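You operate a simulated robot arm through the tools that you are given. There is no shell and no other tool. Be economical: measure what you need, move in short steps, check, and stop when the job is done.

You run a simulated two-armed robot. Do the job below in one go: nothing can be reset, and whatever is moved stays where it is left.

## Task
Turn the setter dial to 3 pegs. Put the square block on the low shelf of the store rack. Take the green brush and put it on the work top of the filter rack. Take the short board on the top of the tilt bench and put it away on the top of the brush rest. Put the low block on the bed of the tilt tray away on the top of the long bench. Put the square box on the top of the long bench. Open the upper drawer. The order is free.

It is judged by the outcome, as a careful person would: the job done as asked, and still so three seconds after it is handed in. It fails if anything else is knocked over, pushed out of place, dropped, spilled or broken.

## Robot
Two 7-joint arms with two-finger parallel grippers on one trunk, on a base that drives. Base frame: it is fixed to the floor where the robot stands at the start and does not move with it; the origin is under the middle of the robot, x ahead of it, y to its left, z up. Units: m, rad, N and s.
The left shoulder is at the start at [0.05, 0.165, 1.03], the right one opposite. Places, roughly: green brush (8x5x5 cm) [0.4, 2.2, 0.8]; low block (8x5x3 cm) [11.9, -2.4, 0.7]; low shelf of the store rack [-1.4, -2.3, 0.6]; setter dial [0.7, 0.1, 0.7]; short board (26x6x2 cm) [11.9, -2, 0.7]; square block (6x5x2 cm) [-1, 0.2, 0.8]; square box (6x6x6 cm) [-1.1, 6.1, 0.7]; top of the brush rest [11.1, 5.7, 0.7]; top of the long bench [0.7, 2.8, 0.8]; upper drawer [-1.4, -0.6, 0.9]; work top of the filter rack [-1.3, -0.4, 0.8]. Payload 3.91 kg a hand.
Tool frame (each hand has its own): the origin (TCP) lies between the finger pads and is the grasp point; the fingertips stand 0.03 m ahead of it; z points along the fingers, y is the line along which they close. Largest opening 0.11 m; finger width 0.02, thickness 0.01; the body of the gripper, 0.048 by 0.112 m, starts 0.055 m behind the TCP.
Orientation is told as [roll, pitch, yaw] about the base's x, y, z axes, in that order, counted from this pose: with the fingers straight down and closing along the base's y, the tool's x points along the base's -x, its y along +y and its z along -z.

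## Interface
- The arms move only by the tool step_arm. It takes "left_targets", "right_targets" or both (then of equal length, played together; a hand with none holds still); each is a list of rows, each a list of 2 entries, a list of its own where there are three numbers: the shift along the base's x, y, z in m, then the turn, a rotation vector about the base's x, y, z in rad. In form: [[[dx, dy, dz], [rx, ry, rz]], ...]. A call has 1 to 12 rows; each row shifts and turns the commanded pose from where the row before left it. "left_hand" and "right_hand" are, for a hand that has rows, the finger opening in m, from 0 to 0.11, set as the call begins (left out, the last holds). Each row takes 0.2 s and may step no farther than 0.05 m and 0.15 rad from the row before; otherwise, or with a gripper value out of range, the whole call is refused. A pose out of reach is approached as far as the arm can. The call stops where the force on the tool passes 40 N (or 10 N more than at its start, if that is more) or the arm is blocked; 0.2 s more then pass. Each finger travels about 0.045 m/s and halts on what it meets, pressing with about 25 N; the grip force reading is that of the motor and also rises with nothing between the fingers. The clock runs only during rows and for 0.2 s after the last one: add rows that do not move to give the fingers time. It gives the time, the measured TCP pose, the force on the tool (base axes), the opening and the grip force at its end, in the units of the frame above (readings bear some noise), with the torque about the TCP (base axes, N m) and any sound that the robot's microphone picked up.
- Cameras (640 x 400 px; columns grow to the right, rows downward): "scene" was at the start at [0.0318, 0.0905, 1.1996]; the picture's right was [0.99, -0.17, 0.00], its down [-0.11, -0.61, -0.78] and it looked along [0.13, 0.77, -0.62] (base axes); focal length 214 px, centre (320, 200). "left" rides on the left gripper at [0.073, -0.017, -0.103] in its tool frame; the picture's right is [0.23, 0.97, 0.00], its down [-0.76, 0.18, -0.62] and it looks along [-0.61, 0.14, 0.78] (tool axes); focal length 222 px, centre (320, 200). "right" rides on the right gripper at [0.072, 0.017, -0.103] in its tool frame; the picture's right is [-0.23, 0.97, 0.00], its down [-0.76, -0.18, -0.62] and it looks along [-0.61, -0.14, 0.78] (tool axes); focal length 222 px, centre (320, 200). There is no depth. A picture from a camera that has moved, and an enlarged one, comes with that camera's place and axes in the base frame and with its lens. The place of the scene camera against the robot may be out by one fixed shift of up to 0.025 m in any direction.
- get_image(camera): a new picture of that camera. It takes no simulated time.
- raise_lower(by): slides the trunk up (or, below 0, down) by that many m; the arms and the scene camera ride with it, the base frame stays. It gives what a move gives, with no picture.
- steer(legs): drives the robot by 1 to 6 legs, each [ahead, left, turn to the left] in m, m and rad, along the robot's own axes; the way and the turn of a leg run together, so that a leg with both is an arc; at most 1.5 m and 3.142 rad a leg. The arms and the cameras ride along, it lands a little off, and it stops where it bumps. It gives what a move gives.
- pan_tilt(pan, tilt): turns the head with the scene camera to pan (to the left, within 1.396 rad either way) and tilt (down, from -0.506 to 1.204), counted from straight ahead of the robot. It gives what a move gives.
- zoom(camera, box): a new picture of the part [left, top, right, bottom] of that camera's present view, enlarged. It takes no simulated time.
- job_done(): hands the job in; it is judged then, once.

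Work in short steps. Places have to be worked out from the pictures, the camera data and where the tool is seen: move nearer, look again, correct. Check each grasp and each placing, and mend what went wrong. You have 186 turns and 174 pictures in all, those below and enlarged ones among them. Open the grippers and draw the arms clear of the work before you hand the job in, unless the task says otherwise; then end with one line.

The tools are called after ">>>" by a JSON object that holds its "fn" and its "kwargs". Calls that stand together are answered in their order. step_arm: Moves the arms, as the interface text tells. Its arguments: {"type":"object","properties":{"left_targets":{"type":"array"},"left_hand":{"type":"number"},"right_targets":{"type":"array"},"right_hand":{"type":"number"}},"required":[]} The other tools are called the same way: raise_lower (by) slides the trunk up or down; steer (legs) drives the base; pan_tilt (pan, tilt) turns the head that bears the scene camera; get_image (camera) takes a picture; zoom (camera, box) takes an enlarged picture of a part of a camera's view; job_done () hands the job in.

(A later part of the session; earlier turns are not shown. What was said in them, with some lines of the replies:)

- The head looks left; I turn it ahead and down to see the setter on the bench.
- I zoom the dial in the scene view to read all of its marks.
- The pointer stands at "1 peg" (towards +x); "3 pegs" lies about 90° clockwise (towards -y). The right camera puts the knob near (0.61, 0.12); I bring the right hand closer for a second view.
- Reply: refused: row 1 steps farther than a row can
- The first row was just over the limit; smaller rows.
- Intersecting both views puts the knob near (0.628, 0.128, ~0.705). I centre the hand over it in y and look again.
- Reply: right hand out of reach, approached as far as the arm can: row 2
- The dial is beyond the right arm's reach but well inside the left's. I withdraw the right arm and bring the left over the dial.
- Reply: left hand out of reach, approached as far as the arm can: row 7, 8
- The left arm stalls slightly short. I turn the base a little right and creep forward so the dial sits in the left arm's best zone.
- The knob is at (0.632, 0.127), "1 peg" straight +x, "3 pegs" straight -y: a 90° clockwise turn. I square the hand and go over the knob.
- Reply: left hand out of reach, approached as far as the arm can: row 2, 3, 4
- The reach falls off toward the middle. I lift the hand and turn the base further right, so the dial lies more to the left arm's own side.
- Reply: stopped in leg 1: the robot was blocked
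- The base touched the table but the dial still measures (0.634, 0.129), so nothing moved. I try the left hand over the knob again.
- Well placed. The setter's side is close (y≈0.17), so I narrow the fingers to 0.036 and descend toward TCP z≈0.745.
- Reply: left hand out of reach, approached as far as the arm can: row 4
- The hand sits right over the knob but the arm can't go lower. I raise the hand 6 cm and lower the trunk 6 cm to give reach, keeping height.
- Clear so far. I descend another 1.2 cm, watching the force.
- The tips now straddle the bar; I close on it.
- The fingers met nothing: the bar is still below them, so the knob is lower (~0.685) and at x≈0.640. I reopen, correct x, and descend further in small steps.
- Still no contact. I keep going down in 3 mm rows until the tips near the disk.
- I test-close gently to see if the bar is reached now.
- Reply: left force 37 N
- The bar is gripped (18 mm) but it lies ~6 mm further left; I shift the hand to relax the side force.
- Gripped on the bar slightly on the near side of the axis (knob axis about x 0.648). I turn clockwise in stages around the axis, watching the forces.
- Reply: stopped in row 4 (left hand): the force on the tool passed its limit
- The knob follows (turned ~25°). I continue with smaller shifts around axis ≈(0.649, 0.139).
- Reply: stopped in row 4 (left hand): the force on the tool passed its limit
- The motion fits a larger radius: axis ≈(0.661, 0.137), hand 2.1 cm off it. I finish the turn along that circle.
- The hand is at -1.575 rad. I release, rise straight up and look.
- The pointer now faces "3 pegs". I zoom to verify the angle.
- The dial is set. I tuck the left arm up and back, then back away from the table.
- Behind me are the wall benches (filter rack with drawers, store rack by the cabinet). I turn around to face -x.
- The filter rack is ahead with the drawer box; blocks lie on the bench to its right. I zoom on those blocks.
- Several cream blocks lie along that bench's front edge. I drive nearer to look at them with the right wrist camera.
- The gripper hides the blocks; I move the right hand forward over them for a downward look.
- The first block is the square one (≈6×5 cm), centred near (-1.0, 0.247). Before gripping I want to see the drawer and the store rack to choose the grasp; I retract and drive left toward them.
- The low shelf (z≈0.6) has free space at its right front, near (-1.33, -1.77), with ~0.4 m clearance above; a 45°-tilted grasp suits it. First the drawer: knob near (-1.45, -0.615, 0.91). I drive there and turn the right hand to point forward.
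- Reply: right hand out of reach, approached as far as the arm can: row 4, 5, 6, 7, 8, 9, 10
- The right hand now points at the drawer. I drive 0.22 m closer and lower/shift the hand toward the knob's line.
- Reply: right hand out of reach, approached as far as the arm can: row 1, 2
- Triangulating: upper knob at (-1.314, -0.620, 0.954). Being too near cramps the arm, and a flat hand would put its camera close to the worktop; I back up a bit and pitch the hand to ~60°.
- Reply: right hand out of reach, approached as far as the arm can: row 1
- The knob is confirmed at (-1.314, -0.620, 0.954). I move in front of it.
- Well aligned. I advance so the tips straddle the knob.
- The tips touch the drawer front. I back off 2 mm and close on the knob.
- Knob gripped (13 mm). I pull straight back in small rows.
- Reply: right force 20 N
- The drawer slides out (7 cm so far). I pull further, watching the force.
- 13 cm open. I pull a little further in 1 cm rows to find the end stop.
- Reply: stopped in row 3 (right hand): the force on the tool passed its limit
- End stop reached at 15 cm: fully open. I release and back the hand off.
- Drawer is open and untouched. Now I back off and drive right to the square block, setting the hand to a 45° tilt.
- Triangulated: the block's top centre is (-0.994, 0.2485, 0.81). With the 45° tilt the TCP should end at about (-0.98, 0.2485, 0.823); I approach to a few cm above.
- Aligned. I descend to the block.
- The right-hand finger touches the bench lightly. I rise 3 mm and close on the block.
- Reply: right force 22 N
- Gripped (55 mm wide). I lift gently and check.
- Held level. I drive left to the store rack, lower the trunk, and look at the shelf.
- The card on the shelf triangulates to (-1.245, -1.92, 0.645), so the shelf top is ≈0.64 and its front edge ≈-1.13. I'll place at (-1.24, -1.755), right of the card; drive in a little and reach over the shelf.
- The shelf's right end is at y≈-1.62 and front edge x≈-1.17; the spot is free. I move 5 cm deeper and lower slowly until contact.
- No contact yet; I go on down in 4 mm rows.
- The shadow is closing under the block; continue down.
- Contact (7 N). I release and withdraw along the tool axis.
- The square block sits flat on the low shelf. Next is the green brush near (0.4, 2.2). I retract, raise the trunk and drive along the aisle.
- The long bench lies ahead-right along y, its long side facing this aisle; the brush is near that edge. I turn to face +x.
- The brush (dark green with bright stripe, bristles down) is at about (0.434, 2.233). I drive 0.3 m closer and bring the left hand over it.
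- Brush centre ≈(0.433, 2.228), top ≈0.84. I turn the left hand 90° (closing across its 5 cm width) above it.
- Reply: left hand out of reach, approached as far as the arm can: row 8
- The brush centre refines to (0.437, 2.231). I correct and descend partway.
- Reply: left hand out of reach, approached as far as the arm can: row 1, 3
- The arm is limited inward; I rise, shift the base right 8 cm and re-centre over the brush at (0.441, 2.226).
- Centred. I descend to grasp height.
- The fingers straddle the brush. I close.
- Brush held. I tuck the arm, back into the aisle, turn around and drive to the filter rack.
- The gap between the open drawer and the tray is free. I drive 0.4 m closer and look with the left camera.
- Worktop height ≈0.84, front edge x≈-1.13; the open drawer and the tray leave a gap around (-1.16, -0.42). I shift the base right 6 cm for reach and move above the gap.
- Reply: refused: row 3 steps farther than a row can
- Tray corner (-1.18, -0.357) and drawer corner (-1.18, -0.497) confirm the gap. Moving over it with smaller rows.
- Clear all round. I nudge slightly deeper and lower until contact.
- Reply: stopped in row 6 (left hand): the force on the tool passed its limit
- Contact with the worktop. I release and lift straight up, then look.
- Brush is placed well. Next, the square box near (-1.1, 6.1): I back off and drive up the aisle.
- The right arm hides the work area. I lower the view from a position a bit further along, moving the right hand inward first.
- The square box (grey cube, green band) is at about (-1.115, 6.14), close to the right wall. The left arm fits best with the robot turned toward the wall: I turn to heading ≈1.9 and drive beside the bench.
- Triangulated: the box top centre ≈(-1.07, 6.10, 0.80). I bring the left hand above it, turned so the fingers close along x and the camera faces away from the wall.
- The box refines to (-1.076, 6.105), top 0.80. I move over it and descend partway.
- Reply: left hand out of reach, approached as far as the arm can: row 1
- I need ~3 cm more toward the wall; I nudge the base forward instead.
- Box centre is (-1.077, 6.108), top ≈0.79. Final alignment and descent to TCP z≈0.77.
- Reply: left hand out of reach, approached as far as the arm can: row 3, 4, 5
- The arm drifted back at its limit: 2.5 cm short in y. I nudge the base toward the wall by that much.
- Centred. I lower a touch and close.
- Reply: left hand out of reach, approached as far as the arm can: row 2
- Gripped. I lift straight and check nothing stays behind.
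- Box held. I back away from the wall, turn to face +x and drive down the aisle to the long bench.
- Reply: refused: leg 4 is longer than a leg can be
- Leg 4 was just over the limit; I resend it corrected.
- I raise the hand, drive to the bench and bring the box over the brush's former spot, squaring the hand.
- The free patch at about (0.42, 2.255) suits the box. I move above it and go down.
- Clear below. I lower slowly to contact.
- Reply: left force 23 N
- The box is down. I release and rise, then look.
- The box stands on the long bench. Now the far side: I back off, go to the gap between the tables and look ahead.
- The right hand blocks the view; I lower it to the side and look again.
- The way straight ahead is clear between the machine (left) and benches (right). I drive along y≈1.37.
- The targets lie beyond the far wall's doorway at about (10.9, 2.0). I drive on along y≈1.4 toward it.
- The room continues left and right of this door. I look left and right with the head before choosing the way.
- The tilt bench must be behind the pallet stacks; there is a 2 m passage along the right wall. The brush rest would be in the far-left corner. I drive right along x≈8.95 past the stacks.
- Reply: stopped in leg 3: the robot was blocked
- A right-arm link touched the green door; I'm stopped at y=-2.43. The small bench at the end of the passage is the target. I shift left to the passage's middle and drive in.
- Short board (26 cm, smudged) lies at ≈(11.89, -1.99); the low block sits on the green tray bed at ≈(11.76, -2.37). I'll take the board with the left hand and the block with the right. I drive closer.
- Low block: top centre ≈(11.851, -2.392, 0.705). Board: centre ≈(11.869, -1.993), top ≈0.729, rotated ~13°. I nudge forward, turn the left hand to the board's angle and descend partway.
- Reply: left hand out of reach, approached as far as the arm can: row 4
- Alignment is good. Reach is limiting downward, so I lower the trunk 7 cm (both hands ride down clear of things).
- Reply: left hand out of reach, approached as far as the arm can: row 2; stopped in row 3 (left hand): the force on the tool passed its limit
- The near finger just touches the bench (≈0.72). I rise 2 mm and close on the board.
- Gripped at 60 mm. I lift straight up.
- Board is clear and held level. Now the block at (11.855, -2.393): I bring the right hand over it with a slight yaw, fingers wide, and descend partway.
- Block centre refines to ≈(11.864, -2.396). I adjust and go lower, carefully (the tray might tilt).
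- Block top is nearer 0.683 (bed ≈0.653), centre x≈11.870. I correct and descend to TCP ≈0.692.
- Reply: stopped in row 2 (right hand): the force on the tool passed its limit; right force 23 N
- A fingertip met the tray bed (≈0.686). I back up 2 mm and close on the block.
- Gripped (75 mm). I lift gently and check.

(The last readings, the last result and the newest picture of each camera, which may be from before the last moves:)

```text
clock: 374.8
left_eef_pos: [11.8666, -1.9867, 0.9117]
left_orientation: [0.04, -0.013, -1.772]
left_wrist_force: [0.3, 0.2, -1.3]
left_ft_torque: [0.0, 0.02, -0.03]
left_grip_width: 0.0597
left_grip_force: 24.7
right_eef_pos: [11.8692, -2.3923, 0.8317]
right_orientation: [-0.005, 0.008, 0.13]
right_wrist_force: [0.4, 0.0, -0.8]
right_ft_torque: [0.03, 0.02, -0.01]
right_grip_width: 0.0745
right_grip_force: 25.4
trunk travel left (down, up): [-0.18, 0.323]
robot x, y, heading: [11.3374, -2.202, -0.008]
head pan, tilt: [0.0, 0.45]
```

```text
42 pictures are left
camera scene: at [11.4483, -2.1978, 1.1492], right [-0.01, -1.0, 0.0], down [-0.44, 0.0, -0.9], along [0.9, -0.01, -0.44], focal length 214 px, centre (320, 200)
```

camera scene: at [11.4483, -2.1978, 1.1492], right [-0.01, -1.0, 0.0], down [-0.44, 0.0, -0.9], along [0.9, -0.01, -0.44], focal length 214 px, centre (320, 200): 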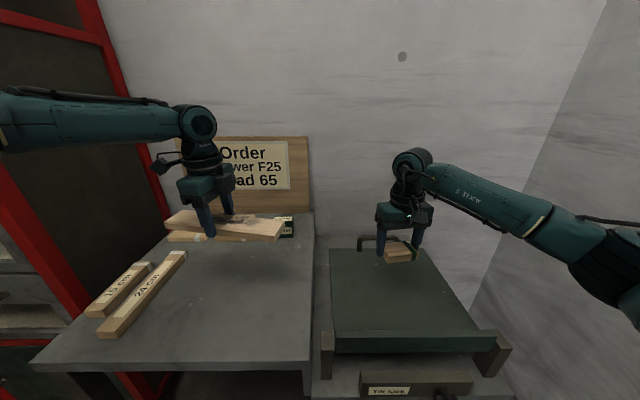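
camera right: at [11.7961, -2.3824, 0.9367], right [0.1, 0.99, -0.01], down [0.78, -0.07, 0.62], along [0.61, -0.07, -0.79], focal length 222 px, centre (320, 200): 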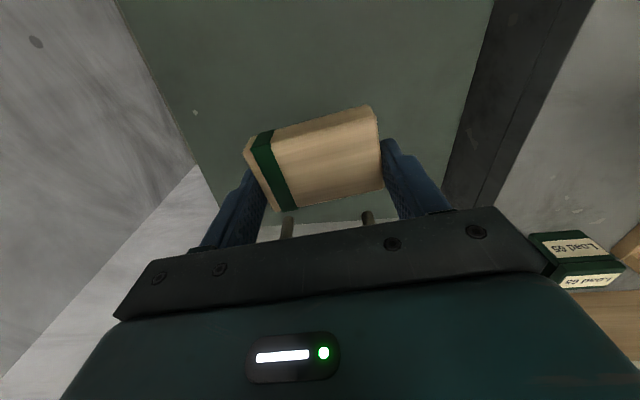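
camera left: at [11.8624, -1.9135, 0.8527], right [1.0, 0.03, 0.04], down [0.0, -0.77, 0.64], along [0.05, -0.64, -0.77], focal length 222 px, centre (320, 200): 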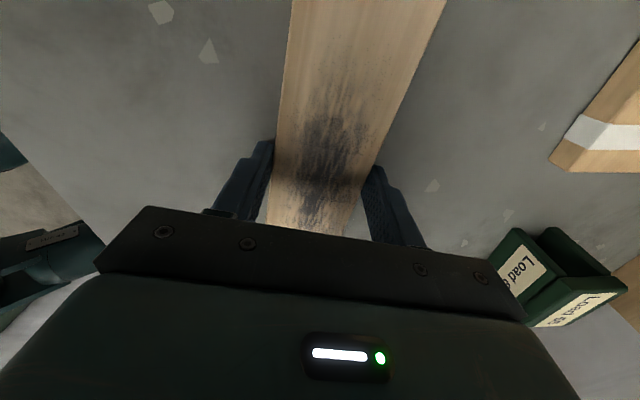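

Both pieces are held. I tuck both hands, raise the trunk, and drive back out of the passage toward the far-left corner.

>>> {"fn": "step_arm", "kwargs": {"left_targets": [[[-0.03, 0, 0.02], [0, 0, 0.04]], [[-0.035, 0, 0], [0, 0, 0.04]], [[-0.035, 0, 0], [0, 0, 0.04]], [[-0.035, 0, 0], [0, 0, 0.04]], [[-0.035, 0, 0], [0, 0, 0.04]], [[-0.01, 0, 0], [0, 0, 0]]], "right_targets": [[[0, 0, 0.04], [0, 0, 0]], [[-0.035, 0, 0.03], [0, 0, 0]], [[-0.035, 0, 0], [0, 0, 0]], [[-0.035, 0, 0], [0, 0, 0]], [[-0.035, 0, 0], [0, 0, 0]], [[-0.035, 0, 0], [0, 0, 0]]]}}

>>> {"fn": "raise_lower", "kwargs": {"by": 0.07}}

>>> {"fn": "steer", "kwargs": {"legs": [[-1.1, 0, 0.005], [-1.25, 0, 0], [0, 1.3, 0], [0, 1.3, 0], [0, 1.2, 0]]}}

>>> {"fn": "pan_tilt", "kwargs": {"pan": 0.9, "tilt": 0.15}}

>>> {"fn": "get_image", "kwargs": {"camera": "scene"}}

```text
clock: 376.2
left_eef_pos: [11.6874, -1.9878, 0.9319]
left_orientation: [0.041, -0.012, -1.572]
left_wrist_force: [-0.1, 0.1, -1.8]
left_ft_torque: [0.03, 0.0, -0.02]
left_grip_width: 0.0596
left_grip_force: 24.5
right_eef_pos: [11.6916, -2.3956, 0.9038]
right_orientation: [-0.008, 0.007, 0.129]
right_wrist_force: [0.4, -0.2, -0.7]
right_ft_torque: [0.0, -0.02, -0.01]
right_grip_width: 0.0747
right_grip_force: 24.7
trunk travel left (down, up): [-0.18, 0.323]
robot x, y, heading: [11.3375, -2.2004, -0.009]
head pan, tilt: [0.0, 0.45]
```

```text
clock: 377.3
left_eef_pos: [11.6883, -1.9877, 1.0009]
left_orientation: [0.041, -0.011, -1.574]
left_wrist_force: [-0.1, -0.3, -1.7]
left_ft_torque: [0.01, 0.02, -0.01]
left_grip_width: 0.0597
left_grip_force: 24.8
right_eef_pos: [11.692, -2.3935, 0.9734]
right_orientation: [-0.007, 0.009, 0.129]
right_wrist_force: [-0.3, 0.4, -0.3]
right_ft_torque: [-0.04, 0.0, -0.02]
right_grip_width: 0.0746
right_grip_force: 25.2
trunk travel left (down, up): [-0.25, 0.253]
robot x, y, heading: [11.3402, -2.2021, -0.01]
head pan, tilt: [0.0, 0.45]
```

```text
clock: 406.7
left_eef_pos: [9.4216, 1.8455, 1.0019]
left_orientation: [0.039, -0.011, -1.571]
left_wrist_force: [0.2, 0.4, -0.6]
left_ft_torque: [0.02, 0.01, -0.02]
left_grip_width: 0.0594
left_grip_force: 25.1
right_eef_pos: [9.4272, 1.4377, 0.9733]
right_orientation: [-0.008, 0.006, 0.135]
right_wrist_force: [0.1, 0.0, -0.3]
right_ft_torque: [0.01, 0.02, 0.03]
right_grip_width: 0.0738
right_grip_force: 25.5
trunk travel left (down, up): [-0.25, 0.253]
robot x, y, heading: [9.0717, 1.6304, -0.003]
head pan, tilt: [0.0, 0.45]
```

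```text
clock: 407.9
left_eef_pos: [9.4215, 1.8454, 1.0023]
left_orientation: [0.041, -0.012, -1.569]
left_wrist_force: [0.2, -0.4, -1.0]
left_ft_torque: [0.01, 0.02, -0.01]
left_grip_width: 0.0595
left_grip_force: 24.7
right_eef_pos: [9.4286, 1.4384, 0.973]
right_orientation: [-0.008, 0.007, 0.133]
right_wrist_force: [-0.1, 0.5, -0.6]
right_ft_torque: [0.0, 0.03, 0.04]
right_grip_width: 0.0739
right_grip_force: 25.0
trunk travel left (down, up): [-0.25, 0.253]
robot x, y, heading: [9.0742, 1.6281, -0.002]
head pan, tilt: [0.901, 0.15]
```

```text
41 pictures are left
camera scene: at [9.1483, 1.7065, 1.2471], right [0.78, -0.62, 0.0], down [-0.09, -0.12, -0.99], along [0.62, 0.77, -0.15], focal length 214 px, centre (320, 200)
```

scene: 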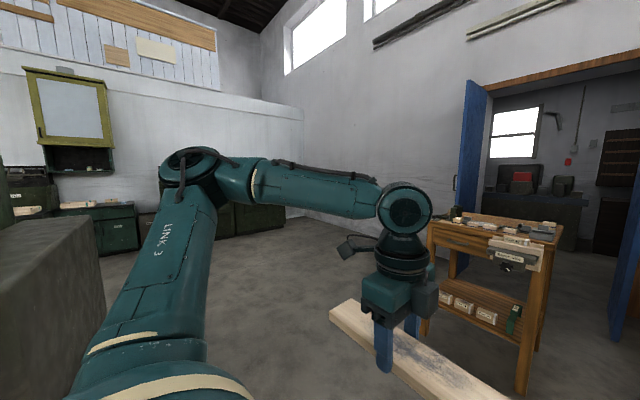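

Board and block are still held. The brush rest should be the low dark-green piece in the far corner. I drive diagonally there and turn to face +y.

>>> {"fn": "steer", "kwargs": {"legs": [[0.3, 1.3, 0], [0.7, 0.9, 0], [0, 0, 1.57]]}}

>>> {"fn": "pan_tilt", "kwargs": {"pan": 0.0, "tilt": 0.35}}

>>> {"fn": "get_image", "kwargs": {"camera": "scene"}}

```text
clock: 423.9
left_eef_pos: [9.8755, 4.1745, 1.0026]
left_orientation: [0.04, -0.011, 0.003]
left_wrist_force: [0.0, -0.5, -0.9]
left_ft_torque: [0.0, 0.04, 0.04]
left_grip_width: 0.0595
left_grip_force: 25.5
right_eef_pos: [10.2835, 4.182, 0.9725]
right_orientation: [-0.007, 0.008, 1.708]
right_wrist_force: [0.8, 0.1, -0.6]
right_ft_torque: [0.04, 0.01, -0.04]
right_grip_width: 0.0739
right_grip_force: 24.7
trunk travel left (down, up): [-0.25, 0.253]
robot x, y, heading: [10.0947, 3.8265, 1.567]
head pan, tilt: [0.901, 0.15]
```

```text
clock: 425.1
left_eef_pos: [9.876, 4.1748, 1.003]
left_orientation: [0.041, -0.012, 0.004]
left_wrist_force: [-0.2, -0.2, -0.8]
left_ft_torque: [0.02, 0.0, 0.01]
left_grip_width: 0.0596
left_grip_force: 25.2
right_eef_pos: [10.2851, 4.1817, 0.974]
right_orientation: [-0.007, 0.006, 1.706]
right_wrist_force: [0.5, 0.0, -0.4]
right_ft_torque: [0.01, 0.03, 0.01]
right_grip_width: 0.0741
right_grip_force: 25.6
trunk travel left (down, up): [-0.25, 0.253]
robot x, y, heading: [10.0973, 3.8261, 1.568]
head pan, tilt: [0.0, 0.351]
```

```text
40 pictures are left
camera scene: at [10.0825, 3.9551, 1.2284], right [1.0, 0.0, 0.0], down [0.0, -0.34, -0.94], along [0.0, 0.94, -0.34], focal length 214 px, centre (320, 200)
```

scene: 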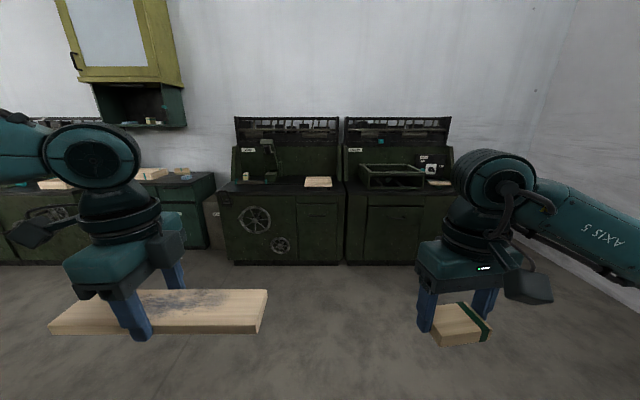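

>>> {"fn": "zoom", "kwargs": {"camera": "scene", "box": [330, 100, 570, 250]}}

>>> {"fn": "zoom", "kwargs": {"camera": "scene", "box": [210, 100, 370, 200]}}

```text
2.67 times, centred on (450, 175) of scene
camera zoom: at [10.0825, 3.9551, 1.2284], right [1.0, 0.0, 0.0], down [0.0, -0.34, -0.94], along [0.0, 0.94, -0.34], focal length 572 px, centre (-27, 267)
```

zoom: 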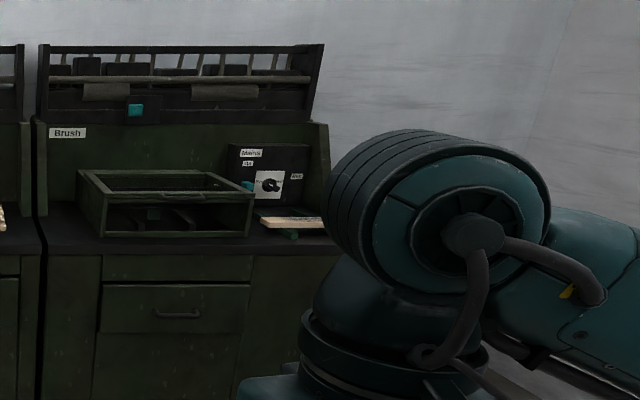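

```text
4.00 times, centred on (290, 150) of scene
camera zoom: at [10.0825, 3.9551, 1.2284], right [1.0, 0.0, 0.0], down [0.0, -0.34, -0.94], along [0.0, 0.94, -0.34], focal length 858 px, centre (440, 400)
```

zoom: 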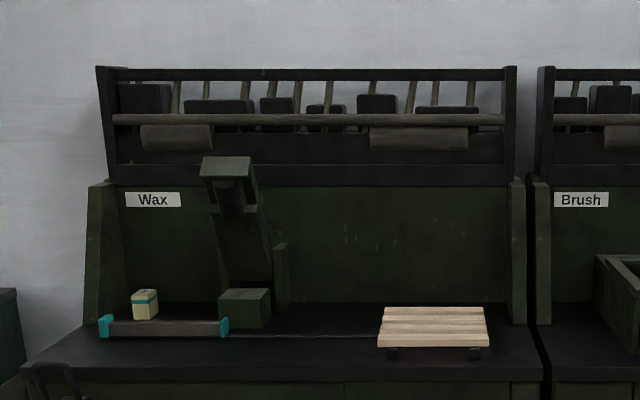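

The right cabinet is labelled "Brush"; the slatted wooden rest at its right end, ≈(11.1, 5.7, 0.74), is the brush rest. I drive in front of it.

>>> {"fn": "steer", "kwargs": {"legs": [[0.3, -1.17, 0], [0.55, 0, 0]]}}

>>> {"fn": "pan_tilt", "kwargs": {"pan": 0.15, "tilt": 0.55}}

>>> {"fn": "get_image", "kwargs": {"camera": "scene"}}

```text
clock: 434.1
left_eef_pos: [11.0733, 5.0201, 1.0024]
left_orientation: [0.042, -0.009, -0.002]
left_wrist_force: [0.5, -0.6, -1.5]
left_ft_torque: [0.04, 0.01, 0.0]
left_grip_width: 0.0595
left_grip_force: 24.8
right_eef_pos: [11.4822, 5.0255, 0.9728]
right_orientation: [-0.007, 0.009, 1.701]
right_wrist_force: [0.0, 0.1, -1.3]
right_ft_torque: [-0.01, 0.01, 0.0]
right_grip_width: 0.0737
right_grip_force: 24.4
trunk travel left (down, up): [-0.25, 0.253]
robot x, y, heading: [11.2884, 4.6738, 1.566]
head pan, tilt: [0.0, 0.351]
```

```text
clock: 434.8
left_eef_pos: [11.0741, 5.0202, 1.0021]
left_orientation: [0.039, -0.012, -0.004]
left_wrist_force: [0.9, -0.2, -1.8]
left_ft_torque: [0.02, 0.01, -0.03]
left_grip_width: 0.0594
left_grip_force: 24.9
right_eef_pos: [11.4806, 5.0248, 0.9736]
right_orientation: [-0.007, 0.008, 1.703]
right_wrist_force: [-0.3, 0.1, -0.9]
right_ft_torque: [0.04, 0.0, -0.02]
right_grip_width: 0.0741
right_grip_force: 24.6
trunk travel left (down, up): [-0.25, 0.253]
robot x, y, heading: [11.2902, 4.6702, 1.561]
head pan, tilt: [0.15, 0.55]
```

```text
37 pictures are left
camera scene: at [11.2653, 4.796, 1.2102], right [0.99, 0.14, 0.0], down [0.07, -0.52, -0.85], along [-0.12, 0.84, -0.52], focal length 214 px, centre (320, 200)
```

scene: 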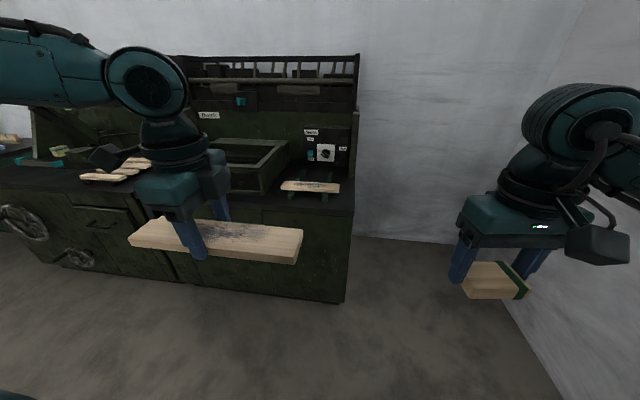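

>>> {"fn": "zoom", "kwargs": {"camera": "scene", "box": [200, 110, 380, 222]}}

```text
3.56 times, centred on (290, 166) of scene
camera zoom: at [11.2653, 4.796, 1.2102], right [0.99, 0.14, 0.0], down [0.07, -0.52, -0.85], along [-0.12, 0.84, -0.52], focal length 763 px, centre (427, 321)
```

zoom: 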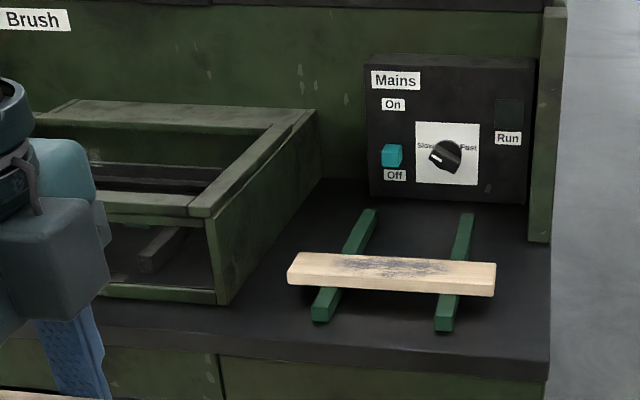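

The brush rest is the pair of green rails; another board lies across their front part (y≈5.635–5.69), with free rail behind it up to y≈5.87. I'll lay mine behind it at about (11.10, 5.775). I drive forward and check with the left camera.

>>> {"fn": "steer", "kwargs": {"legs": [[0.5, 0.0, 0.005]]}}

>>> {"fn": "get_image", "kwargs": {"camera": "left"}}

>>> {"fn": "get_image", "kwargs": {"camera": "scene"}}

```text
clock: 437.8
left_eef_pos: [11.07, 5.5217, 1.0029]
left_orientation: [0.041, -0.012, 0.01]
left_wrist_force: [0.4, -0.1, -2.0]
left_ft_torque: [0.03, 0.01, 0.01]
left_grip_width: 0.0595
left_grip_force: 25.4
right_eef_pos: [11.4777, 5.5307, 0.9741]
right_orientation: [-0.009, 0.008, 1.714]
right_wrist_force: [-1.0, -0.3, 0.7]
right_ft_torque: [0.01, 0.02, -0.01]
right_grip_width: 0.074
right_grip_force: 25.4
trunk travel left (down, up): [-0.25, 0.253]
robot x, y, heading: [11.2883, 5.1767, 1.576]
head pan, tilt: [0.15, 0.55]
```

```text
35 pictures are left
camera left: at [10.9964, 5.4982, 1.1032], right [-0.24, 0.97, 0.04], down [0.75, 0.16, 0.64], along [0.61, 0.18, -0.77], focal length 222 px, centre (320, 200)
```

left: 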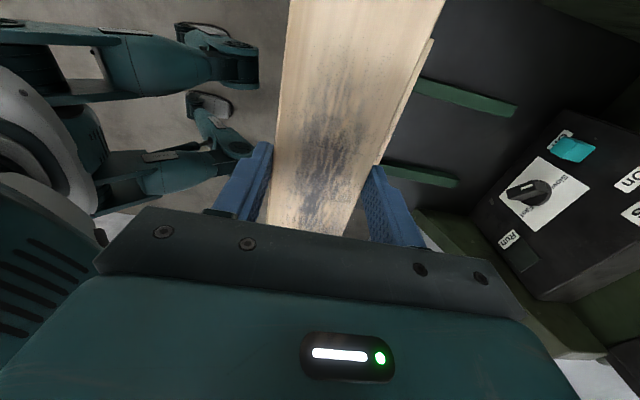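

```text
34 pictures are left
camera scene: at [11.2642, 5.2989, 1.2101], right [0.99, 0.15, 0.0], down [0.08, -0.52, -0.85], along [-0.13, 0.84, -0.52], focal length 214 px, centre (320, 200)
```

scene: 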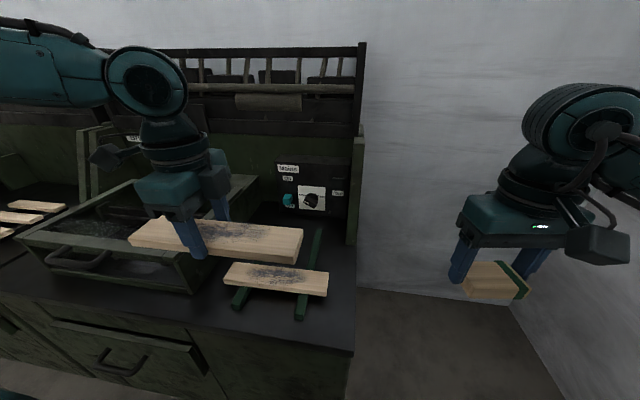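

Left camera agrees: rails end at y≈5.857, existing board's back edge ≈5.66. I move over (11.10, 5.765) and descend partway.

>>> {"fn": "step_arm", "kwargs": {"left_targets": [[[0.006, 0.045, 0], [0, 0, 0]], [[0.006, 0.045, 0], [0, 0, 0]], [[0.006, 0.045, 0], [0, 0, 0]], [[0.006, 0.045, 0], [0, 0, 0]], [[0.005, 0.045, 0], [0, 0, 0]], [[0, 0.018, -0.03], [0, 0, 0]], [[0, 0, -0.04], [0, 0, 0]], [[0, 0, -0.04], [0, 0, 0]]]}}

>>> {"fn": "get_image", "kwargs": {"camera": "scene"}}

>>> {"fn": "get_image", "kwargs": {"camera": "left"}}

```text
clock: 439.6
left_eef_pos: [11.0728, 5.7253, 0.8846]
left_orientation: [0.042, -0.011, 0.011]
left_wrist_force: [0.6, -0.5, -0.4]
left_ft_torque: [-0.02, -0.02, 0.01]
left_grip_width: 0.0594
left_grip_force: 24.8
left hand out of reach, approached as far as the arm can: row 5, 6, 8
right_eef_pos: [11.4775, 5.5305, 0.9738]
right_orientation: [-0.006, 0.007, 1.715]
right_wrist_force: [-0.4, 0.0, -0.5]
right_ft_torque: [0.03, 0.04, 0.01]
right_grip_width: 0.074
right_grip_force: 24.6
trunk travel left (down, up): [-0.25, 0.253]
robot x, y, heading: [11.2943, 5.1772, 1.578]
head pan, tilt: [0.15, 0.55]
```

```text
33 pictures are left
camera scene: at [11.2641, 5.2987, 1.2102], right [0.99, 0.15, 0.0], down [0.08, -0.52, -0.85], along [-0.13, 0.84, -0.52], focal length 214 px, centre (320, 200)
```

scene: 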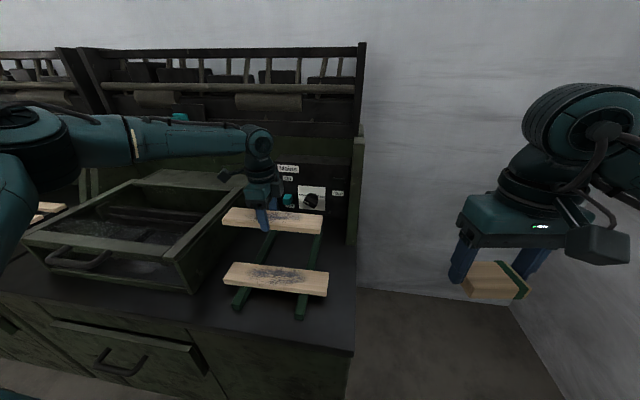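

```text
32 pictures are left
camera left: at [10.999, 5.7024, 0.9858], right [-0.24, 0.97, 0.04], down [0.75, 0.16, 0.64], along [0.61, 0.18, -0.77], focal length 222 px, centre (320, 200)
```

left: 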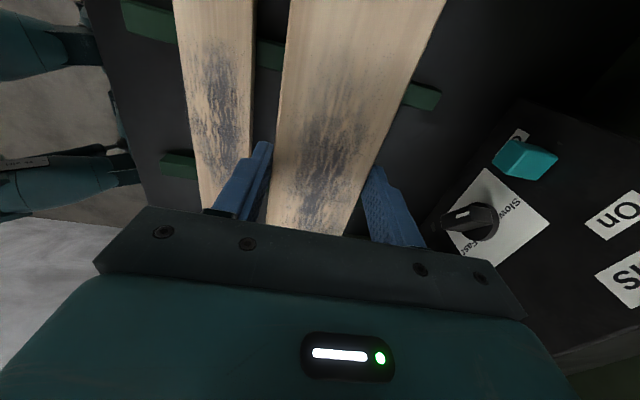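

I need ~3.5 cm further in and ~2.5 cm right: nudge the base, then lower with the trunk.

>>> {"fn": "steer", "kwargs": {"legs": [[0.04, -0.027, -0.005]]}}

>>> {"fn": "raise_lower", "kwargs": {"by": -0.08}}

>>> {"fn": "get_image", "kwargs": {"camera": "left"}}

>>> {"fn": "get_image", "kwargs": {"camera": "scene"}}

```text
clock: 440.5
left_eef_pos: [11.1021, 5.7656, 0.8846]
left_orientation: [0.041, -0.012, 0.007]
left_wrist_force: [0.2, 0.3, -1.2]
left_ft_torque: [0.01, 0.02, 0.01]
left_grip_width: 0.059
left_grip_force: 25.0
right_eef_pos: [11.5057, 5.5687, 0.9732]
right_orientation: [-0.007, 0.008, 1.71]
right_wrist_force: [0.3, -0.1, 0.3]
right_ft_torque: [-0.01, 0.01, -0.03]
right_grip_width: 0.0738
right_grip_force: 25.0
trunk travel left (down, up): [-0.25, 0.253]
robot x, y, heading: [11.3175, 5.2098, 1.57]
head pan, tilt: [0.15, 0.55]
```

```text
clock: 441.6
left_eef_pos: [11.1019, 5.7659, 0.8049]
left_orientation: [0.043, -0.013, 0.007]
left_wrist_force: [0.6, 0.2, -1.7]
left_ft_torque: [-0.05, 0.02, -0.01]
left_grip_width: 0.0593
left_grip_force: 25.3
right_eef_pos: [11.5055, 5.5689, 0.8942]
right_orientation: [-0.008, 0.008, 1.71]
right_wrist_force: [-0.2, 0.0, -0.9]
right_ft_torque: [0.02, -0.01, 0.03]
right_grip_width: 0.0739
right_grip_force: 25.0
trunk travel left (down, up): [-0.17, 0.333]
robot x, y, heading: [11.3178, 5.2142, 1.568]
head pan, tilt: [0.15, 0.55]
```

```text
31 pictures are left
camera left: at [11.028, 5.7429, 0.9063], right [-0.23, 0.97, 0.04], down [0.75, 0.16, 0.64], along [0.62, 0.18, -0.77], focal length 222 px, centre (320, 200)
```

left: 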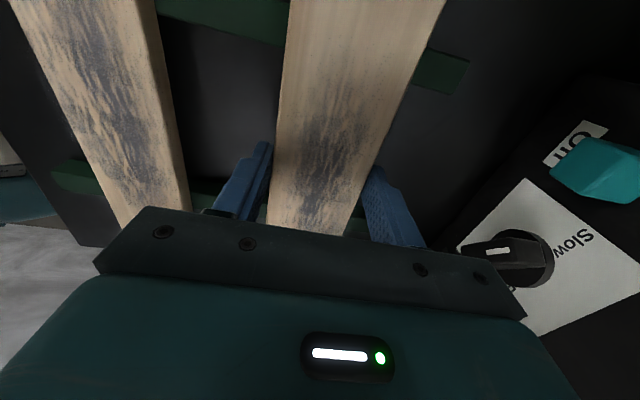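

```text
30 pictures are left
camera scene: at [11.2911, 5.338, 1.1302], right [0.99, 0.15, 0.0], down [0.08, -0.52, -0.85], along [-0.13, 0.84, -0.52], focal length 214 px, centre (320, 200)
```

scene: 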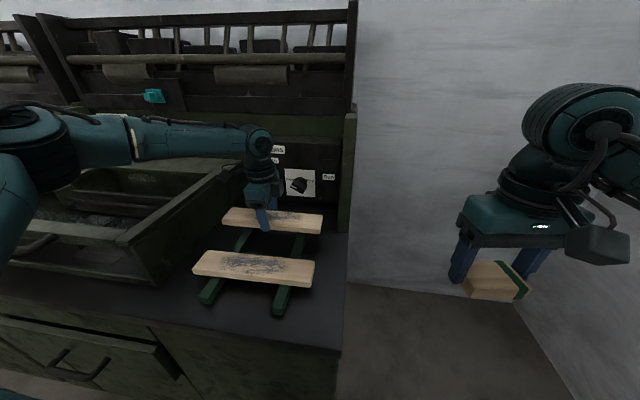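

Well placed over the rails. I lower with small guarded steps to contact.

>>> {"fn": "step_arm", "kwargs": {"left_targets": [[[0, 0, -0.01], [0, 0, 0]], [[0, 0, -0.008], [0, 0, 0]], [[0, 0, -0.005], [0, 0, 0]], [[0, 0, -0.004], [0, 0, 0]], [[0, 0, -0.004], [0, 0, 0]], [[0, 0, -0.004], [0, 0, 0]]]}}

>>> {"fn": "get_image", "kwargs": {"camera": "left"}}

```text
clock: 443.0
left_eef_pos: [11.0978, 5.761, 0.7751]
left_orientation: [0.048, -0.015, 0.008]
left_wrist_force: [-2.4, 1.4, 12.2]
left_ft_torque: [-0.38, -0.3, 0.0]
left_grip_width: 0.0596
left_grip_force: 25.3
left hand out of reach, approached as far as the arm can: row 2, 5
right_eef_pos: [11.5068, 5.5682, 0.8946]
right_orientation: [-0.007, 0.008, 1.712]
right_wrist_force: [-0.4, 0.0, -1.1]
right_ft_torque: [-0.01, 0.03, -0.01]
right_grip_width: 0.0741
right_grip_force: 25.0
trunk travel left (down, up): [-0.17, 0.333]
robot x, y, heading: [11.3187, 5.2144, 1.571]
head pan, tilt: [0.15, 0.55]
```

```text
29 pictures are left
camera left: at [11.024, 5.7364, 0.8754], right [-0.23, 0.97, 0.04], down [0.75, 0.15, 0.64], along [0.62, 0.18, -0.76], focal length 222 px, centre (320, 200)
```

left: 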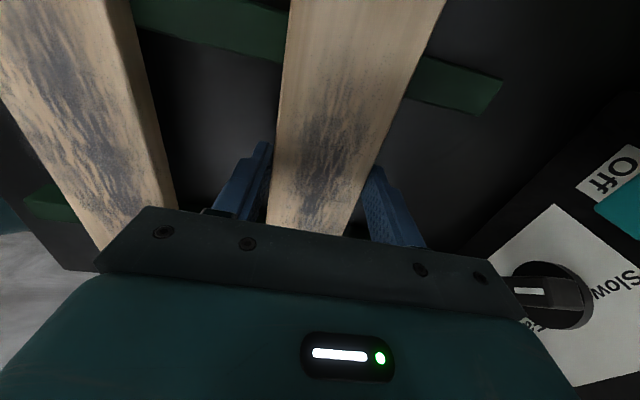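

Contact (12 N). I release with a modest opening and rise straight.

>>> {"fn": "step_arm", "kwargs": {"left_targets": [[[0, 0, -0.002], [0, 0, 0]], [[0, 0, 0], [0, 0, 0]], [[0, 0, 0], [0, 0, 0]], [[0, 0, 0.02], [0, 0, 0]], [[0, 0, 0.04], [0, 0, 0]], [[0, 0, 0.045], [0, 0, 0]], [[0, 0, 0.045], [0, 0, 0]], [[0, -0.04, 0.02], [0, 0, 0]], [[0, -0.045, 0], [0, 0, 0]], [[0, -0.045, 0], [0, 0, 0]]], "left_hand": 0.08}}

>>> {"fn": "get_image", "kwargs": {"camera": "scene"}}

```text
clock: 445.2
left_eef_pos: [11.098, 5.6302, 0.9412]
left_orientation: [0.042, -0.011, 0.006]
left_wrist_force: [0.6, 0.1, 0.1]
left_ft_torque: [0.03, -0.02, -0.02]
left_grip_width: 0.0801
left_grip_force: 0.0
right_eef_pos: [11.5052, 5.5692, 0.8937]
right_orientation: [-0.007, 0.007, 1.711]
right_wrist_force: [0.0, 0.0, -0.2]
right_ft_torque: [-0.03, 0.0, -0.01]
right_grip_width: 0.0737
right_grip_force: 24.8
trunk travel left (down, up): [-0.17, 0.333]
robot x, y, heading: [11.3173, 5.2117, 1.572]
head pan, tilt: [0.15, 0.55]
```

```text
28 pictures are left
camera scene: at [11.2911, 5.3379, 1.1302], right [0.99, 0.15, 0.0], down [0.08, -0.52, -0.85], along [-0.13, 0.84, -0.52], focal length 214 px, centre (320, 200)
```

scene: 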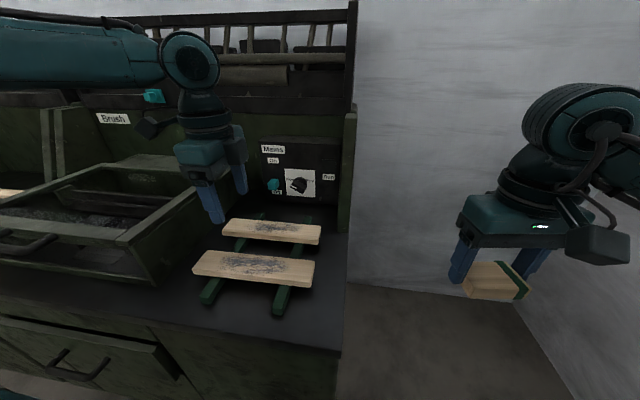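

The board lies across both rails, nothing else disturbed. Now the low block goes to the long bench: I raise the trunk and retrace my way.

>>> {"fn": "raise_lower", "kwargs": {"by": 0.08}}

>>> {"fn": "step_arm", "kwargs": {"left_targets": [[[0, -0.04, 0], [0, 0, 0]], [[0, -0.04, 0], [0, 0, 0]]], "right_targets": [[[0, 0, 0.02], [0, 0, 0]], [[0, 0, 0], [0, 0, 0]]]}}

>>> {"fn": "steer", "kwargs": {"legs": [[-0.6, 0, 0], [-0.3, 1.2, 0], [0, 0, -1.57], [-0.6, -1.3, 0], [-0.43, -1.35, 0]]}}

>>> {"fn": "steer", "kwargs": {"legs": [[-1.4, 0, 0], [-1.4, 0, 0]]}}

```text
clock: 446.4
left_eef_pos: [11.098, 5.6313, 1.0205]
left_orientation: [0.043, -0.011, 0.007]
left_wrist_force: [-0.3, 0.5, 0.5]
left_ft_torque: [0.02, 0.0, 0.01]
left_grip_width: 0.0799
left_grip_force: 0.0
right_eef_pos: [11.5054, 5.5695, 0.9721]
right_orientation: [-0.008, 0.008, 1.71]
right_wrist_force: [-0.1, 0.4, -0.5]
right_ft_torque: [-0.01, 0.01, 0.01]
right_grip_width: 0.0741
right_grip_force: 25.0
trunk travel left (down, up): [-0.25, 0.253]
robot x, y, heading: [11.3161, 5.2086, 1.574]
head pan, tilt: [0.15, 0.55]
```

```text
clock: 447.0
left_eef_pos: [11.0984, 5.5493, 1.0208]
left_orientation: [0.042, -0.01, 0.006]
left_wrist_force: [0.1, 0.5, -0.3]
left_ft_torque: [-0.02, 0.02, 0.0]
left_grip_width: 0.0799
left_grip_force: 0.2
right_eef_pos: [11.5058, 5.5685, 0.9944]
right_orientation: [-0.007, 0.006, 1.711]
right_wrist_force: [0.1, 0.4, 0.0]
right_ft_torque: [-0.01, 0.01, -0.01]
right_grip_width: 0.0742
right_grip_force: 24.8
trunk travel left (down, up): [-0.25, 0.253]
robot x, y, heading: [11.3159, 5.216, 1.568]
head pan, tilt: [0.15, 0.55]
```

```text
clock: 473.4
left_eef_pos: [9.4602, 1.8909, 1.0197]
left_orientation: [0.041, -0.013, -1.541]
left_wrist_force: [-0.3, 0.0, -0.5]
left_ft_torque: [-0.04, 0.0, 0.0]
left_grip_width: 0.0801
left_grip_force: 0.0
right_eef_pos: [9.489, 1.483, 0.994]
right_orientation: [-0.007, 0.007, 0.164]
right_wrist_force: [-0.3, 0.7, 0.0]
right_ft_torque: [-0.02, 0.01, 0.0]
right_grip_width: 0.074
right_grip_force: 24.9
trunk travel left (down, up): [-0.25, 0.253]
robot x, y, heading: [9.1343, 1.6618, 0.025]
head pan, tilt: [0.15, 0.55]
```

```text
clock: 486.9
left_eef_pos: [6.6587, 1.8166, 1.0209]
left_orientation: [0.041, -0.012, -1.541]
left_wrist_force: [0.5, 0.0, 0.4]
left_ft_torque: [0.02, 0.01, 0.0]
left_grip_width: 0.0798
left_grip_force: 0.0
right_eef_pos: [6.6877, 1.4097, 0.9929]
right_orientation: [-0.007, 0.008, 0.164]
right_wrist_force: [-0.5, -0.2, -0.5]
right_ft_torque: [0.01, -0.03, 0.04]
right_grip_width: 0.0739
right_grip_force: 24.5
trunk travel left (down, up): [-0.25, 0.253]
robot x, y, heading: [6.3234, 1.5909, 0.023]
head pan, tilt: [0.15, 0.55]
```

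I keep reversing along the corridor, easing to y≈1.25.

>>> {"fn": "steer", "kwargs": {"legs": [[0, 0, -0.022], [-1.4, -0.2, 0], [-1.4, -0.13, 0], [-1.4, 0, 0]]}}

```text
clock: 507.3
left_eef_pos: [2.5054, 1.5406, 1.0209]
left_orientation: [0.042, -0.013, -1.559]
left_wrist_force: [0.3, 0.2, 0.3]
left_ft_torque: [0.0, 0.03, -0.01]
left_grip_width: 0.0798
left_grip_force: 0.0
right_eef_pos: [2.5272, 1.1344, 0.9946]
right_orientation: [-0.006, 0.007, 0.145]
right_wrist_force: [-0.3, 0.2, -0.7]
right_ft_torque: [0.01, 0.03, -0.02]
right_grip_width: 0.074
right_grip_force: 25.2
trunk travel left (down, up): [-0.25, 0.253]
robot x, y, heading: [2.1685, 1.3199, 0.006]
head pan, tilt: [0.15, 0.55]
```

>>> {"fn": "steer", "kwargs": {"legs": [[-1.3, -0.09, -0.006], [-1.2, 0, 0], [0, 0.92, 0]]}}

>>> {"fn": "pan_tilt", "kwargs": {"pan": -0.1, "tilt": 0.6}}

>>> {"fn": "get_image", "kwargs": {"camera": "scene"}}

```text
clock: 523.9
left_eef_pos: [0.0189, 2.3749, 1.0209]
left_orientation: [0.042, -0.012, -1.565]
left_wrist_force: [-0.1, -0.1, -0.2]
left_ft_torque: [-0.02, -0.02, -0.02]
left_grip_width: 0.08
left_grip_force: 0.0
right_eef_pos: [0.038, 1.9678, 0.9933]
right_orientation: [-0.007, 0.006, 0.139]
right_wrist_force: [1.0, -0.4, 0.2]
right_ft_torque: [-0.01, -0.01, 0.0]
right_grip_width: 0.0742
right_grip_force: 25.9
trunk travel left (down, up): [-0.25, 0.253]
robot x, y, heading: [-0.3168, 2.1589, 0.005]
head pan, tilt: [0.15, 0.55]
```

```text
clock: 524.7
left_eef_pos: [0.0184, 2.3745, 1.0209]
left_orientation: [0.041, -0.011, -1.565]
left_wrist_force: [0.6, 0.5, -0.1]
left_ft_torque: [0.0, -0.01, 0.0]
left_grip_width: 0.0801
left_grip_force: 0.0
right_eef_pos: [0.038, 1.9678, 0.994]
right_orientation: [-0.007, 0.008, 0.139]
right_wrist_force: [0.2, 0.3, -0.7]
right_ft_torque: [-0.03, 0.01, -0.02]
right_grip_width: 0.0741
right_grip_force: 25.5
trunk travel left (down, up): [-0.25, 0.253]
robot x, y, heading: [-0.3199, 2.157, -0.003]
head pan, tilt: [-0.099, 0.6]
```

```text
27 pictures are left
camera scene: at [-0.2117, 2.1535, 1.2057], right [-0.1, -1.0, 0.0], down [-0.56, 0.06, -0.83], along [0.82, -0.08, -0.56], focal length 214 px, centre (320, 200)
```

scene: 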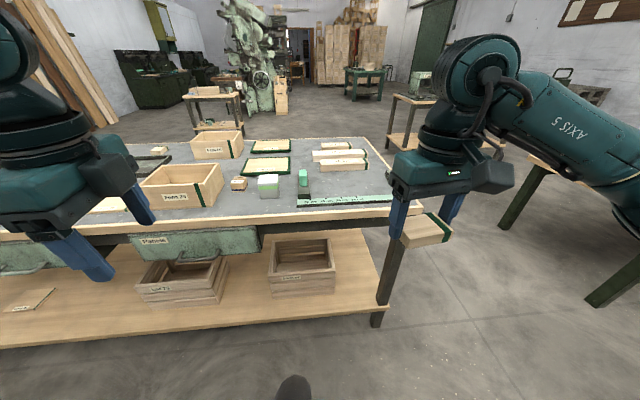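

I drive to the bench and view the free patch right of the stamp.

>>> {"fn": "steer", "kwargs": {"legs": [[0.29, 0, 0.0]]}}

>>> {"fn": "step_arm", "kwargs": {"right_targets": [[[0.035, 0, 0], [0, 0, -0.07]], [[0.035, 0, 0], [0, 0, -0.07]], [[0.03, 0, 0], [0, 0, 0]]]}}

>>> {"fn": "get_image", "kwargs": {"camera": "right"}}

>>> {"fn": "get_image", "kwargs": {"camera": "scene"}}

```text
clock: 526.7
left_eef_pos: [0.3053, 2.3733, 1.0203]
left_orientation: [0.041, -0.012, -1.569]
left_wrist_force: [-0.5, -0.7, -0.9]
left_ft_torque: [-0.01, 0.02, 0.03]
left_grip_width: 0.0799
left_grip_force: 0.1
right_eef_pos: [0.323, 1.9654, 0.9946]
right_orientation: [-0.007, 0.007, 0.135]
right_wrist_force: [0.9, -0.1, -0.6]
right_ft_torque: [0.01, 0.03, -0.02]
right_grip_width: 0.0742
right_grip_force: 24.8
trunk travel left (down, up): [-0.25, 0.253]
robot x, y, heading: [-0.0334, 2.1535, -0.004]
head pan, tilt: [-0.099, 0.6]
```

```text
clock: 527.5
left_eef_pos: [0.3053, 2.3721, 1.0203]
left_orientation: [0.042, -0.011, -1.57]
left_wrist_force: [0.7, -0.4, -0.5]
left_ft_torque: [0.04, 0.03, -0.01]
left_grip_width: 0.0799
left_grip_force: 0.1
right_eef_pos: [0.4239, 1.9677, 0.9933]
right_orientation: [-0.008, 0.007, -0.004]
right_wrist_force: [0.5, 0.3, 0.1]
right_ft_torque: [0.02, -0.01, -0.04]
right_grip_width: 0.0742
right_grip_force: 25.0
trunk travel left (down, up): [-0.25, 0.253]
robot x, y, heading: [-0.0337, 2.158, -0.006]
head pan, tilt: [-0.099, 0.6]
```

```text
26 pictures are left
camera right: at [0.3519, 1.9866, 1.098], right [0.23, 0.97, -0.01], down [0.77, -0.18, 0.62], along [0.6, -0.15, -0.79], focal length 222 px, centre (320, 200)
```

right: 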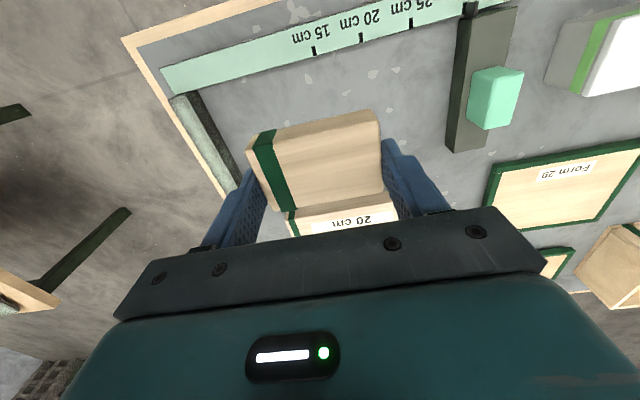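

```text
25 pictures are left
camera scene: at [0.0737, 2.1528, 1.2056], right [-0.1, -0.99, 0.0], down [-0.56, 0.06, -0.82], along [0.82, -0.08, -0.57], focal length 214 px, centre (320, 200)
```

scene: 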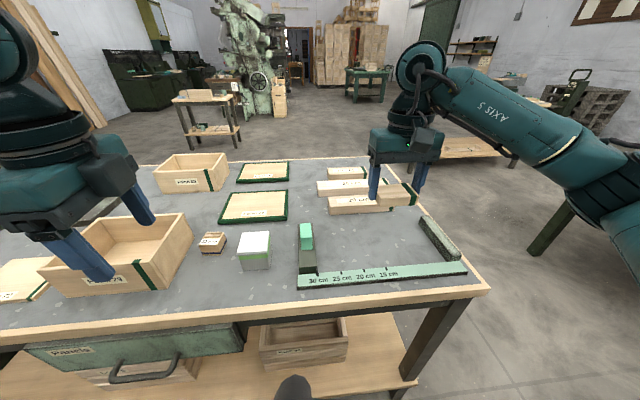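

The free patch is x 0.385–0.57, y 1.83–2.13. I move to (0.485, 1.97) and descend.

>>> {"fn": "step_arm", "kwargs": {"right_targets": [[[0.03, 0.002, 0], [0, 0, 0]], [[0.03, 0, -0.03], [0, 0, 0]], [[0, 0, -0.045], [0, 0, 0]], [[0, 0, -0.045], [0, 0, 0]], [[0, 0, -0.015], [0, 0, 0]]]}}

>>> {"fn": "get_image", "kwargs": {"camera": "right"}}

>>> {"fn": "get_image", "kwargs": {"camera": "scene"}}

```text
clock: 528.7
left_eef_pos: [0.3057, 2.3737, 1.0211]
left_orientation: [0.042, -0.012, -1.568]
left_wrist_force: [-0.1, 0.2, -0.2]
left_ft_torque: [0.03, -0.02, -0.01]
left_grip_width: 0.0801
left_grip_force: 0.1
right_eef_pos: [0.4836, 1.9676, 0.8585]
right_orientation: [-0.006, 0.006, -0.003]
right_wrist_force: [0.0, 0.8, 0.5]
right_ft_torque: [0.03, 0.04, -0.01]
right_grip_width: 0.0739
right_grip_force: 24.8
trunk travel left (down, up): [-0.25, 0.253]
robot x, y, heading: [-0.0289, 2.157, 0.002]
head pan, tilt: [-0.099, 0.6]
```

```text
24 pictures are left
camera right: at [0.4116, 1.986, 0.962], right [0.23, 0.97, -0.01], down [0.76, -0.18, 0.62], along [0.6, -0.15, -0.78], focal length 222 px, centre (320, 200)
```

right: 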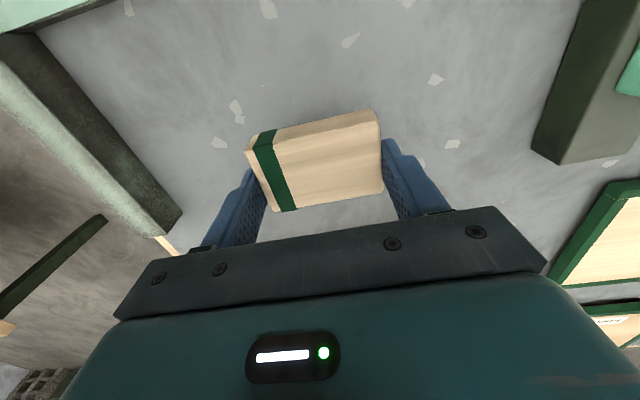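

```text
23 pictures are left
camera scene: at [0.0736, 2.1527, 1.2057], right [-0.1, -0.99, 0.0], down [-0.56, 0.06, -0.83], along [0.82, -0.08, -0.57], focal length 214 px, centre (320, 200)
```

scene: 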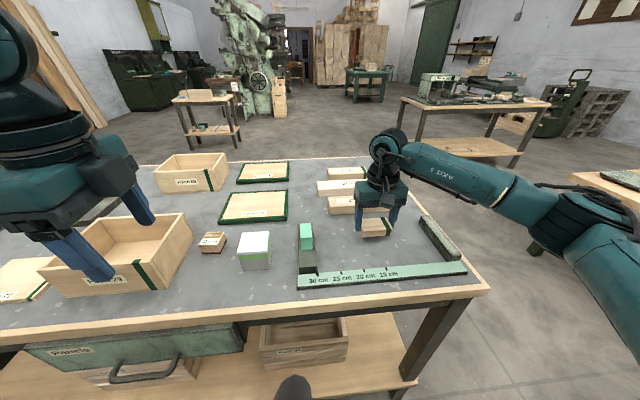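

Clear below. I lower slowly to contact.

>>> {"fn": "step_arm", "kwargs": {"right_targets": [[[0, 0, -0.012], [0, 0, 0]], [[0, 0, -0.006], [0, 0, 0]], [[0, 0, -0.004], [0, 0, 0]], [[0, 0, -0.004], [0, 0, 0]], [[0, 0, -0.004], [0, 0, 0]]]}}

```text
clock: 529.9
left_eef_pos: [0.3039, 2.373, 1.0205]
left_orientation: [0.042, -0.013, -1.569]
left_wrist_force: [-0.2, 0.4, -0.4]
left_ft_torque: [0.01, 0.01, 0.01]
left_grip_width: 0.0803
left_grip_force: 0.2
right_eef_pos: [0.483, 1.9681, 0.8303]
right_orientation: [-0.006, 0.003, -0.004]
right_wrist_force: [0.2, -0.8, 8.9]
right_ft_torque: [0.31, 0.04, 0.0]
right_grip_width: 0.074
right_grip_force: 24.9
trunk travel left (down, up): [-0.25, 0.253]
robot x, y, heading: [-0.0289, 2.1532, -0.003]
head pan, tilt: [-0.099, 0.6]
```

Contact. I release and lift away.

>>> {"fn": "step_arm", "kwargs": {"right_targets": [[[0, 0, 0.001], [0, 0, 0]], [[0, 0, 0], [0, 0, 0]], [[0, 0, 0], [0, 0, 0]], [[0, 0, 0.03], [0, 0, 0]], [[0, 0, 0.045], [0, 0, 0]], [[0, 0, 0.045], [0, 0, 0]], [[-0.04, 0, 0.02], [0, 0, 0]], [[-0.045, -0.01, 0], [0, 0, 0]], [[-0.045, -0.01, 0], [0, 0, 0]]], "right_hand": 0.1}}

>>> {"fn": "steer", "kwargs": {"legs": [[-0.28, 0, 0]]}}

>>> {"fn": "pan_tilt", "kwargs": {"pan": 0.0, "tilt": 0.5}}

>>> {"fn": "get_image", "kwargs": {"camera": "scene"}}

>>> {"fn": "zoom", "kwargs": {"camera": "scene", "box": [200, 120, 440, 270]}}

```text
clock: 531.9
left_eef_pos: [0.3044, 2.3734, 1.0213]
left_orientation: [0.041, -0.011, -1.569]
left_wrist_force: [0.8, 0.1, 1.3]
left_ft_torque: [0.0, -0.01, -0.01]
left_grip_width: 0.0799
left_grip_force: 0.1
right_eef_pos: [0.3523, 1.9469, 0.9695]
right_orientation: [-0.007, 0.006, -0.004]
right_wrist_force: [0.1, -0.3, -0.6]
right_ft_torque: [-0.01, 0.0, 0.02]
right_grip_width: 0.1001
right_grip_force: 0.0
trunk travel left (down, up): [-0.25, 0.253]
robot x, y, heading: [-0.0317, 2.1566, -0.001]
head pan, tilt: [-0.099, 0.6]
```

```text
clock: 533.8
left_eef_pos: [0.0214, 2.3748, 1.0207]
left_orientation: [0.041, -0.013, -1.565]
left_wrist_force: [-1.4, 0.5, 0.1]
left_ft_torque: [-0.05, 0.0, 0.03]
left_grip_width: 0.08
left_grip_force: 0.0
right_eef_pos: [0.072, 1.9487, 0.9696]
right_orientation: [-0.006, 0.007, 0.001]
right_wrist_force: [-0.7, 0.3, 0.1]
right_ft_torque: [-0.01, -0.08, 0.0]
right_grip_width: 0.0996
right_grip_force: 0.0
trunk travel left (down, up): [-0.25, 0.253]
robot x, y, heading: [-0.3135, 2.1596, 0.004]
head pan, tilt: [-0.099, 0.6]
```

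```text
clock: 534.5
left_eef_pos: [0.0228, 2.3764, 1.02]
left_orientation: [0.042, -0.012, -1.566]
left_wrist_force: [-0.9, -0.1, -0.1]
left_ft_torque: [0.03, 0.0, 0.02]
left_grip_width: 0.08
left_grip_force: 0.1
right_eef_pos: [0.0714, 1.9493, 0.9683]
right_orientation: [-0.007, 0.007, 0.002]
right_wrist_force: [0.6, 0.6, 0.2]
right_ft_torque: [-0.01, 0.01, -0.05]
right_grip_width: 0.1
right_grip_force: 0.0
trunk travel left (down, up): [-0.25, 0.253]
robot x, y, heading: [-0.3126, 2.156, -0.003]
head pan, tilt: [0.0, 0.499]
```

```text
22 pictures are left
camera scene: at [-0.2051, 2.1622, 1.2147], right [0.0, -1.0, 0.0], down [-0.48, 0.0, -0.88], along [0.88, 0.0, -0.48], focal length 214 px, centre (320, 200)
```

scene: 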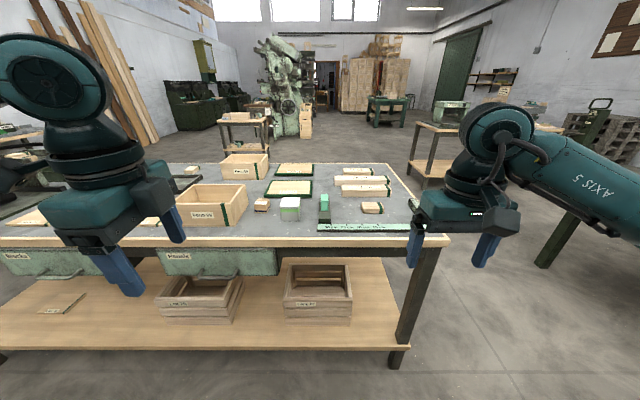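

```text
2.67 times, centred on (320, 195) of scene
camera zoom: at [-0.2051, 2.1622, 1.2147], right [0.0, -1.0, 0.0], down [-0.48, 0.0, -0.88], along [0.88, 0.0, -0.48], focal length 572 px, centre (320, 213)
```

zoom: 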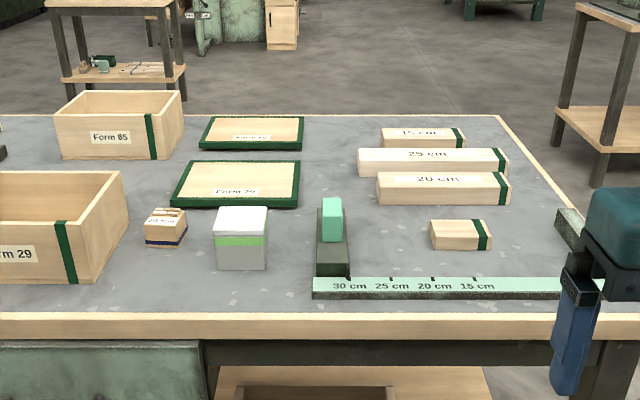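

All the pieces are in place, the hands are empty and open, and the arms are clear of the bench. I hand the job in.

>>> {"fn": "job_done", "kwargs": {}}

```text
The job is handed in.
```

The whole job is done and handed in. The setter dial is at 3 pegs, the upper drawer is fully open, and all five pieces are where you asked. On the way one of the robot's arm links bumped the closed green door, and I saw nothing moved by it.
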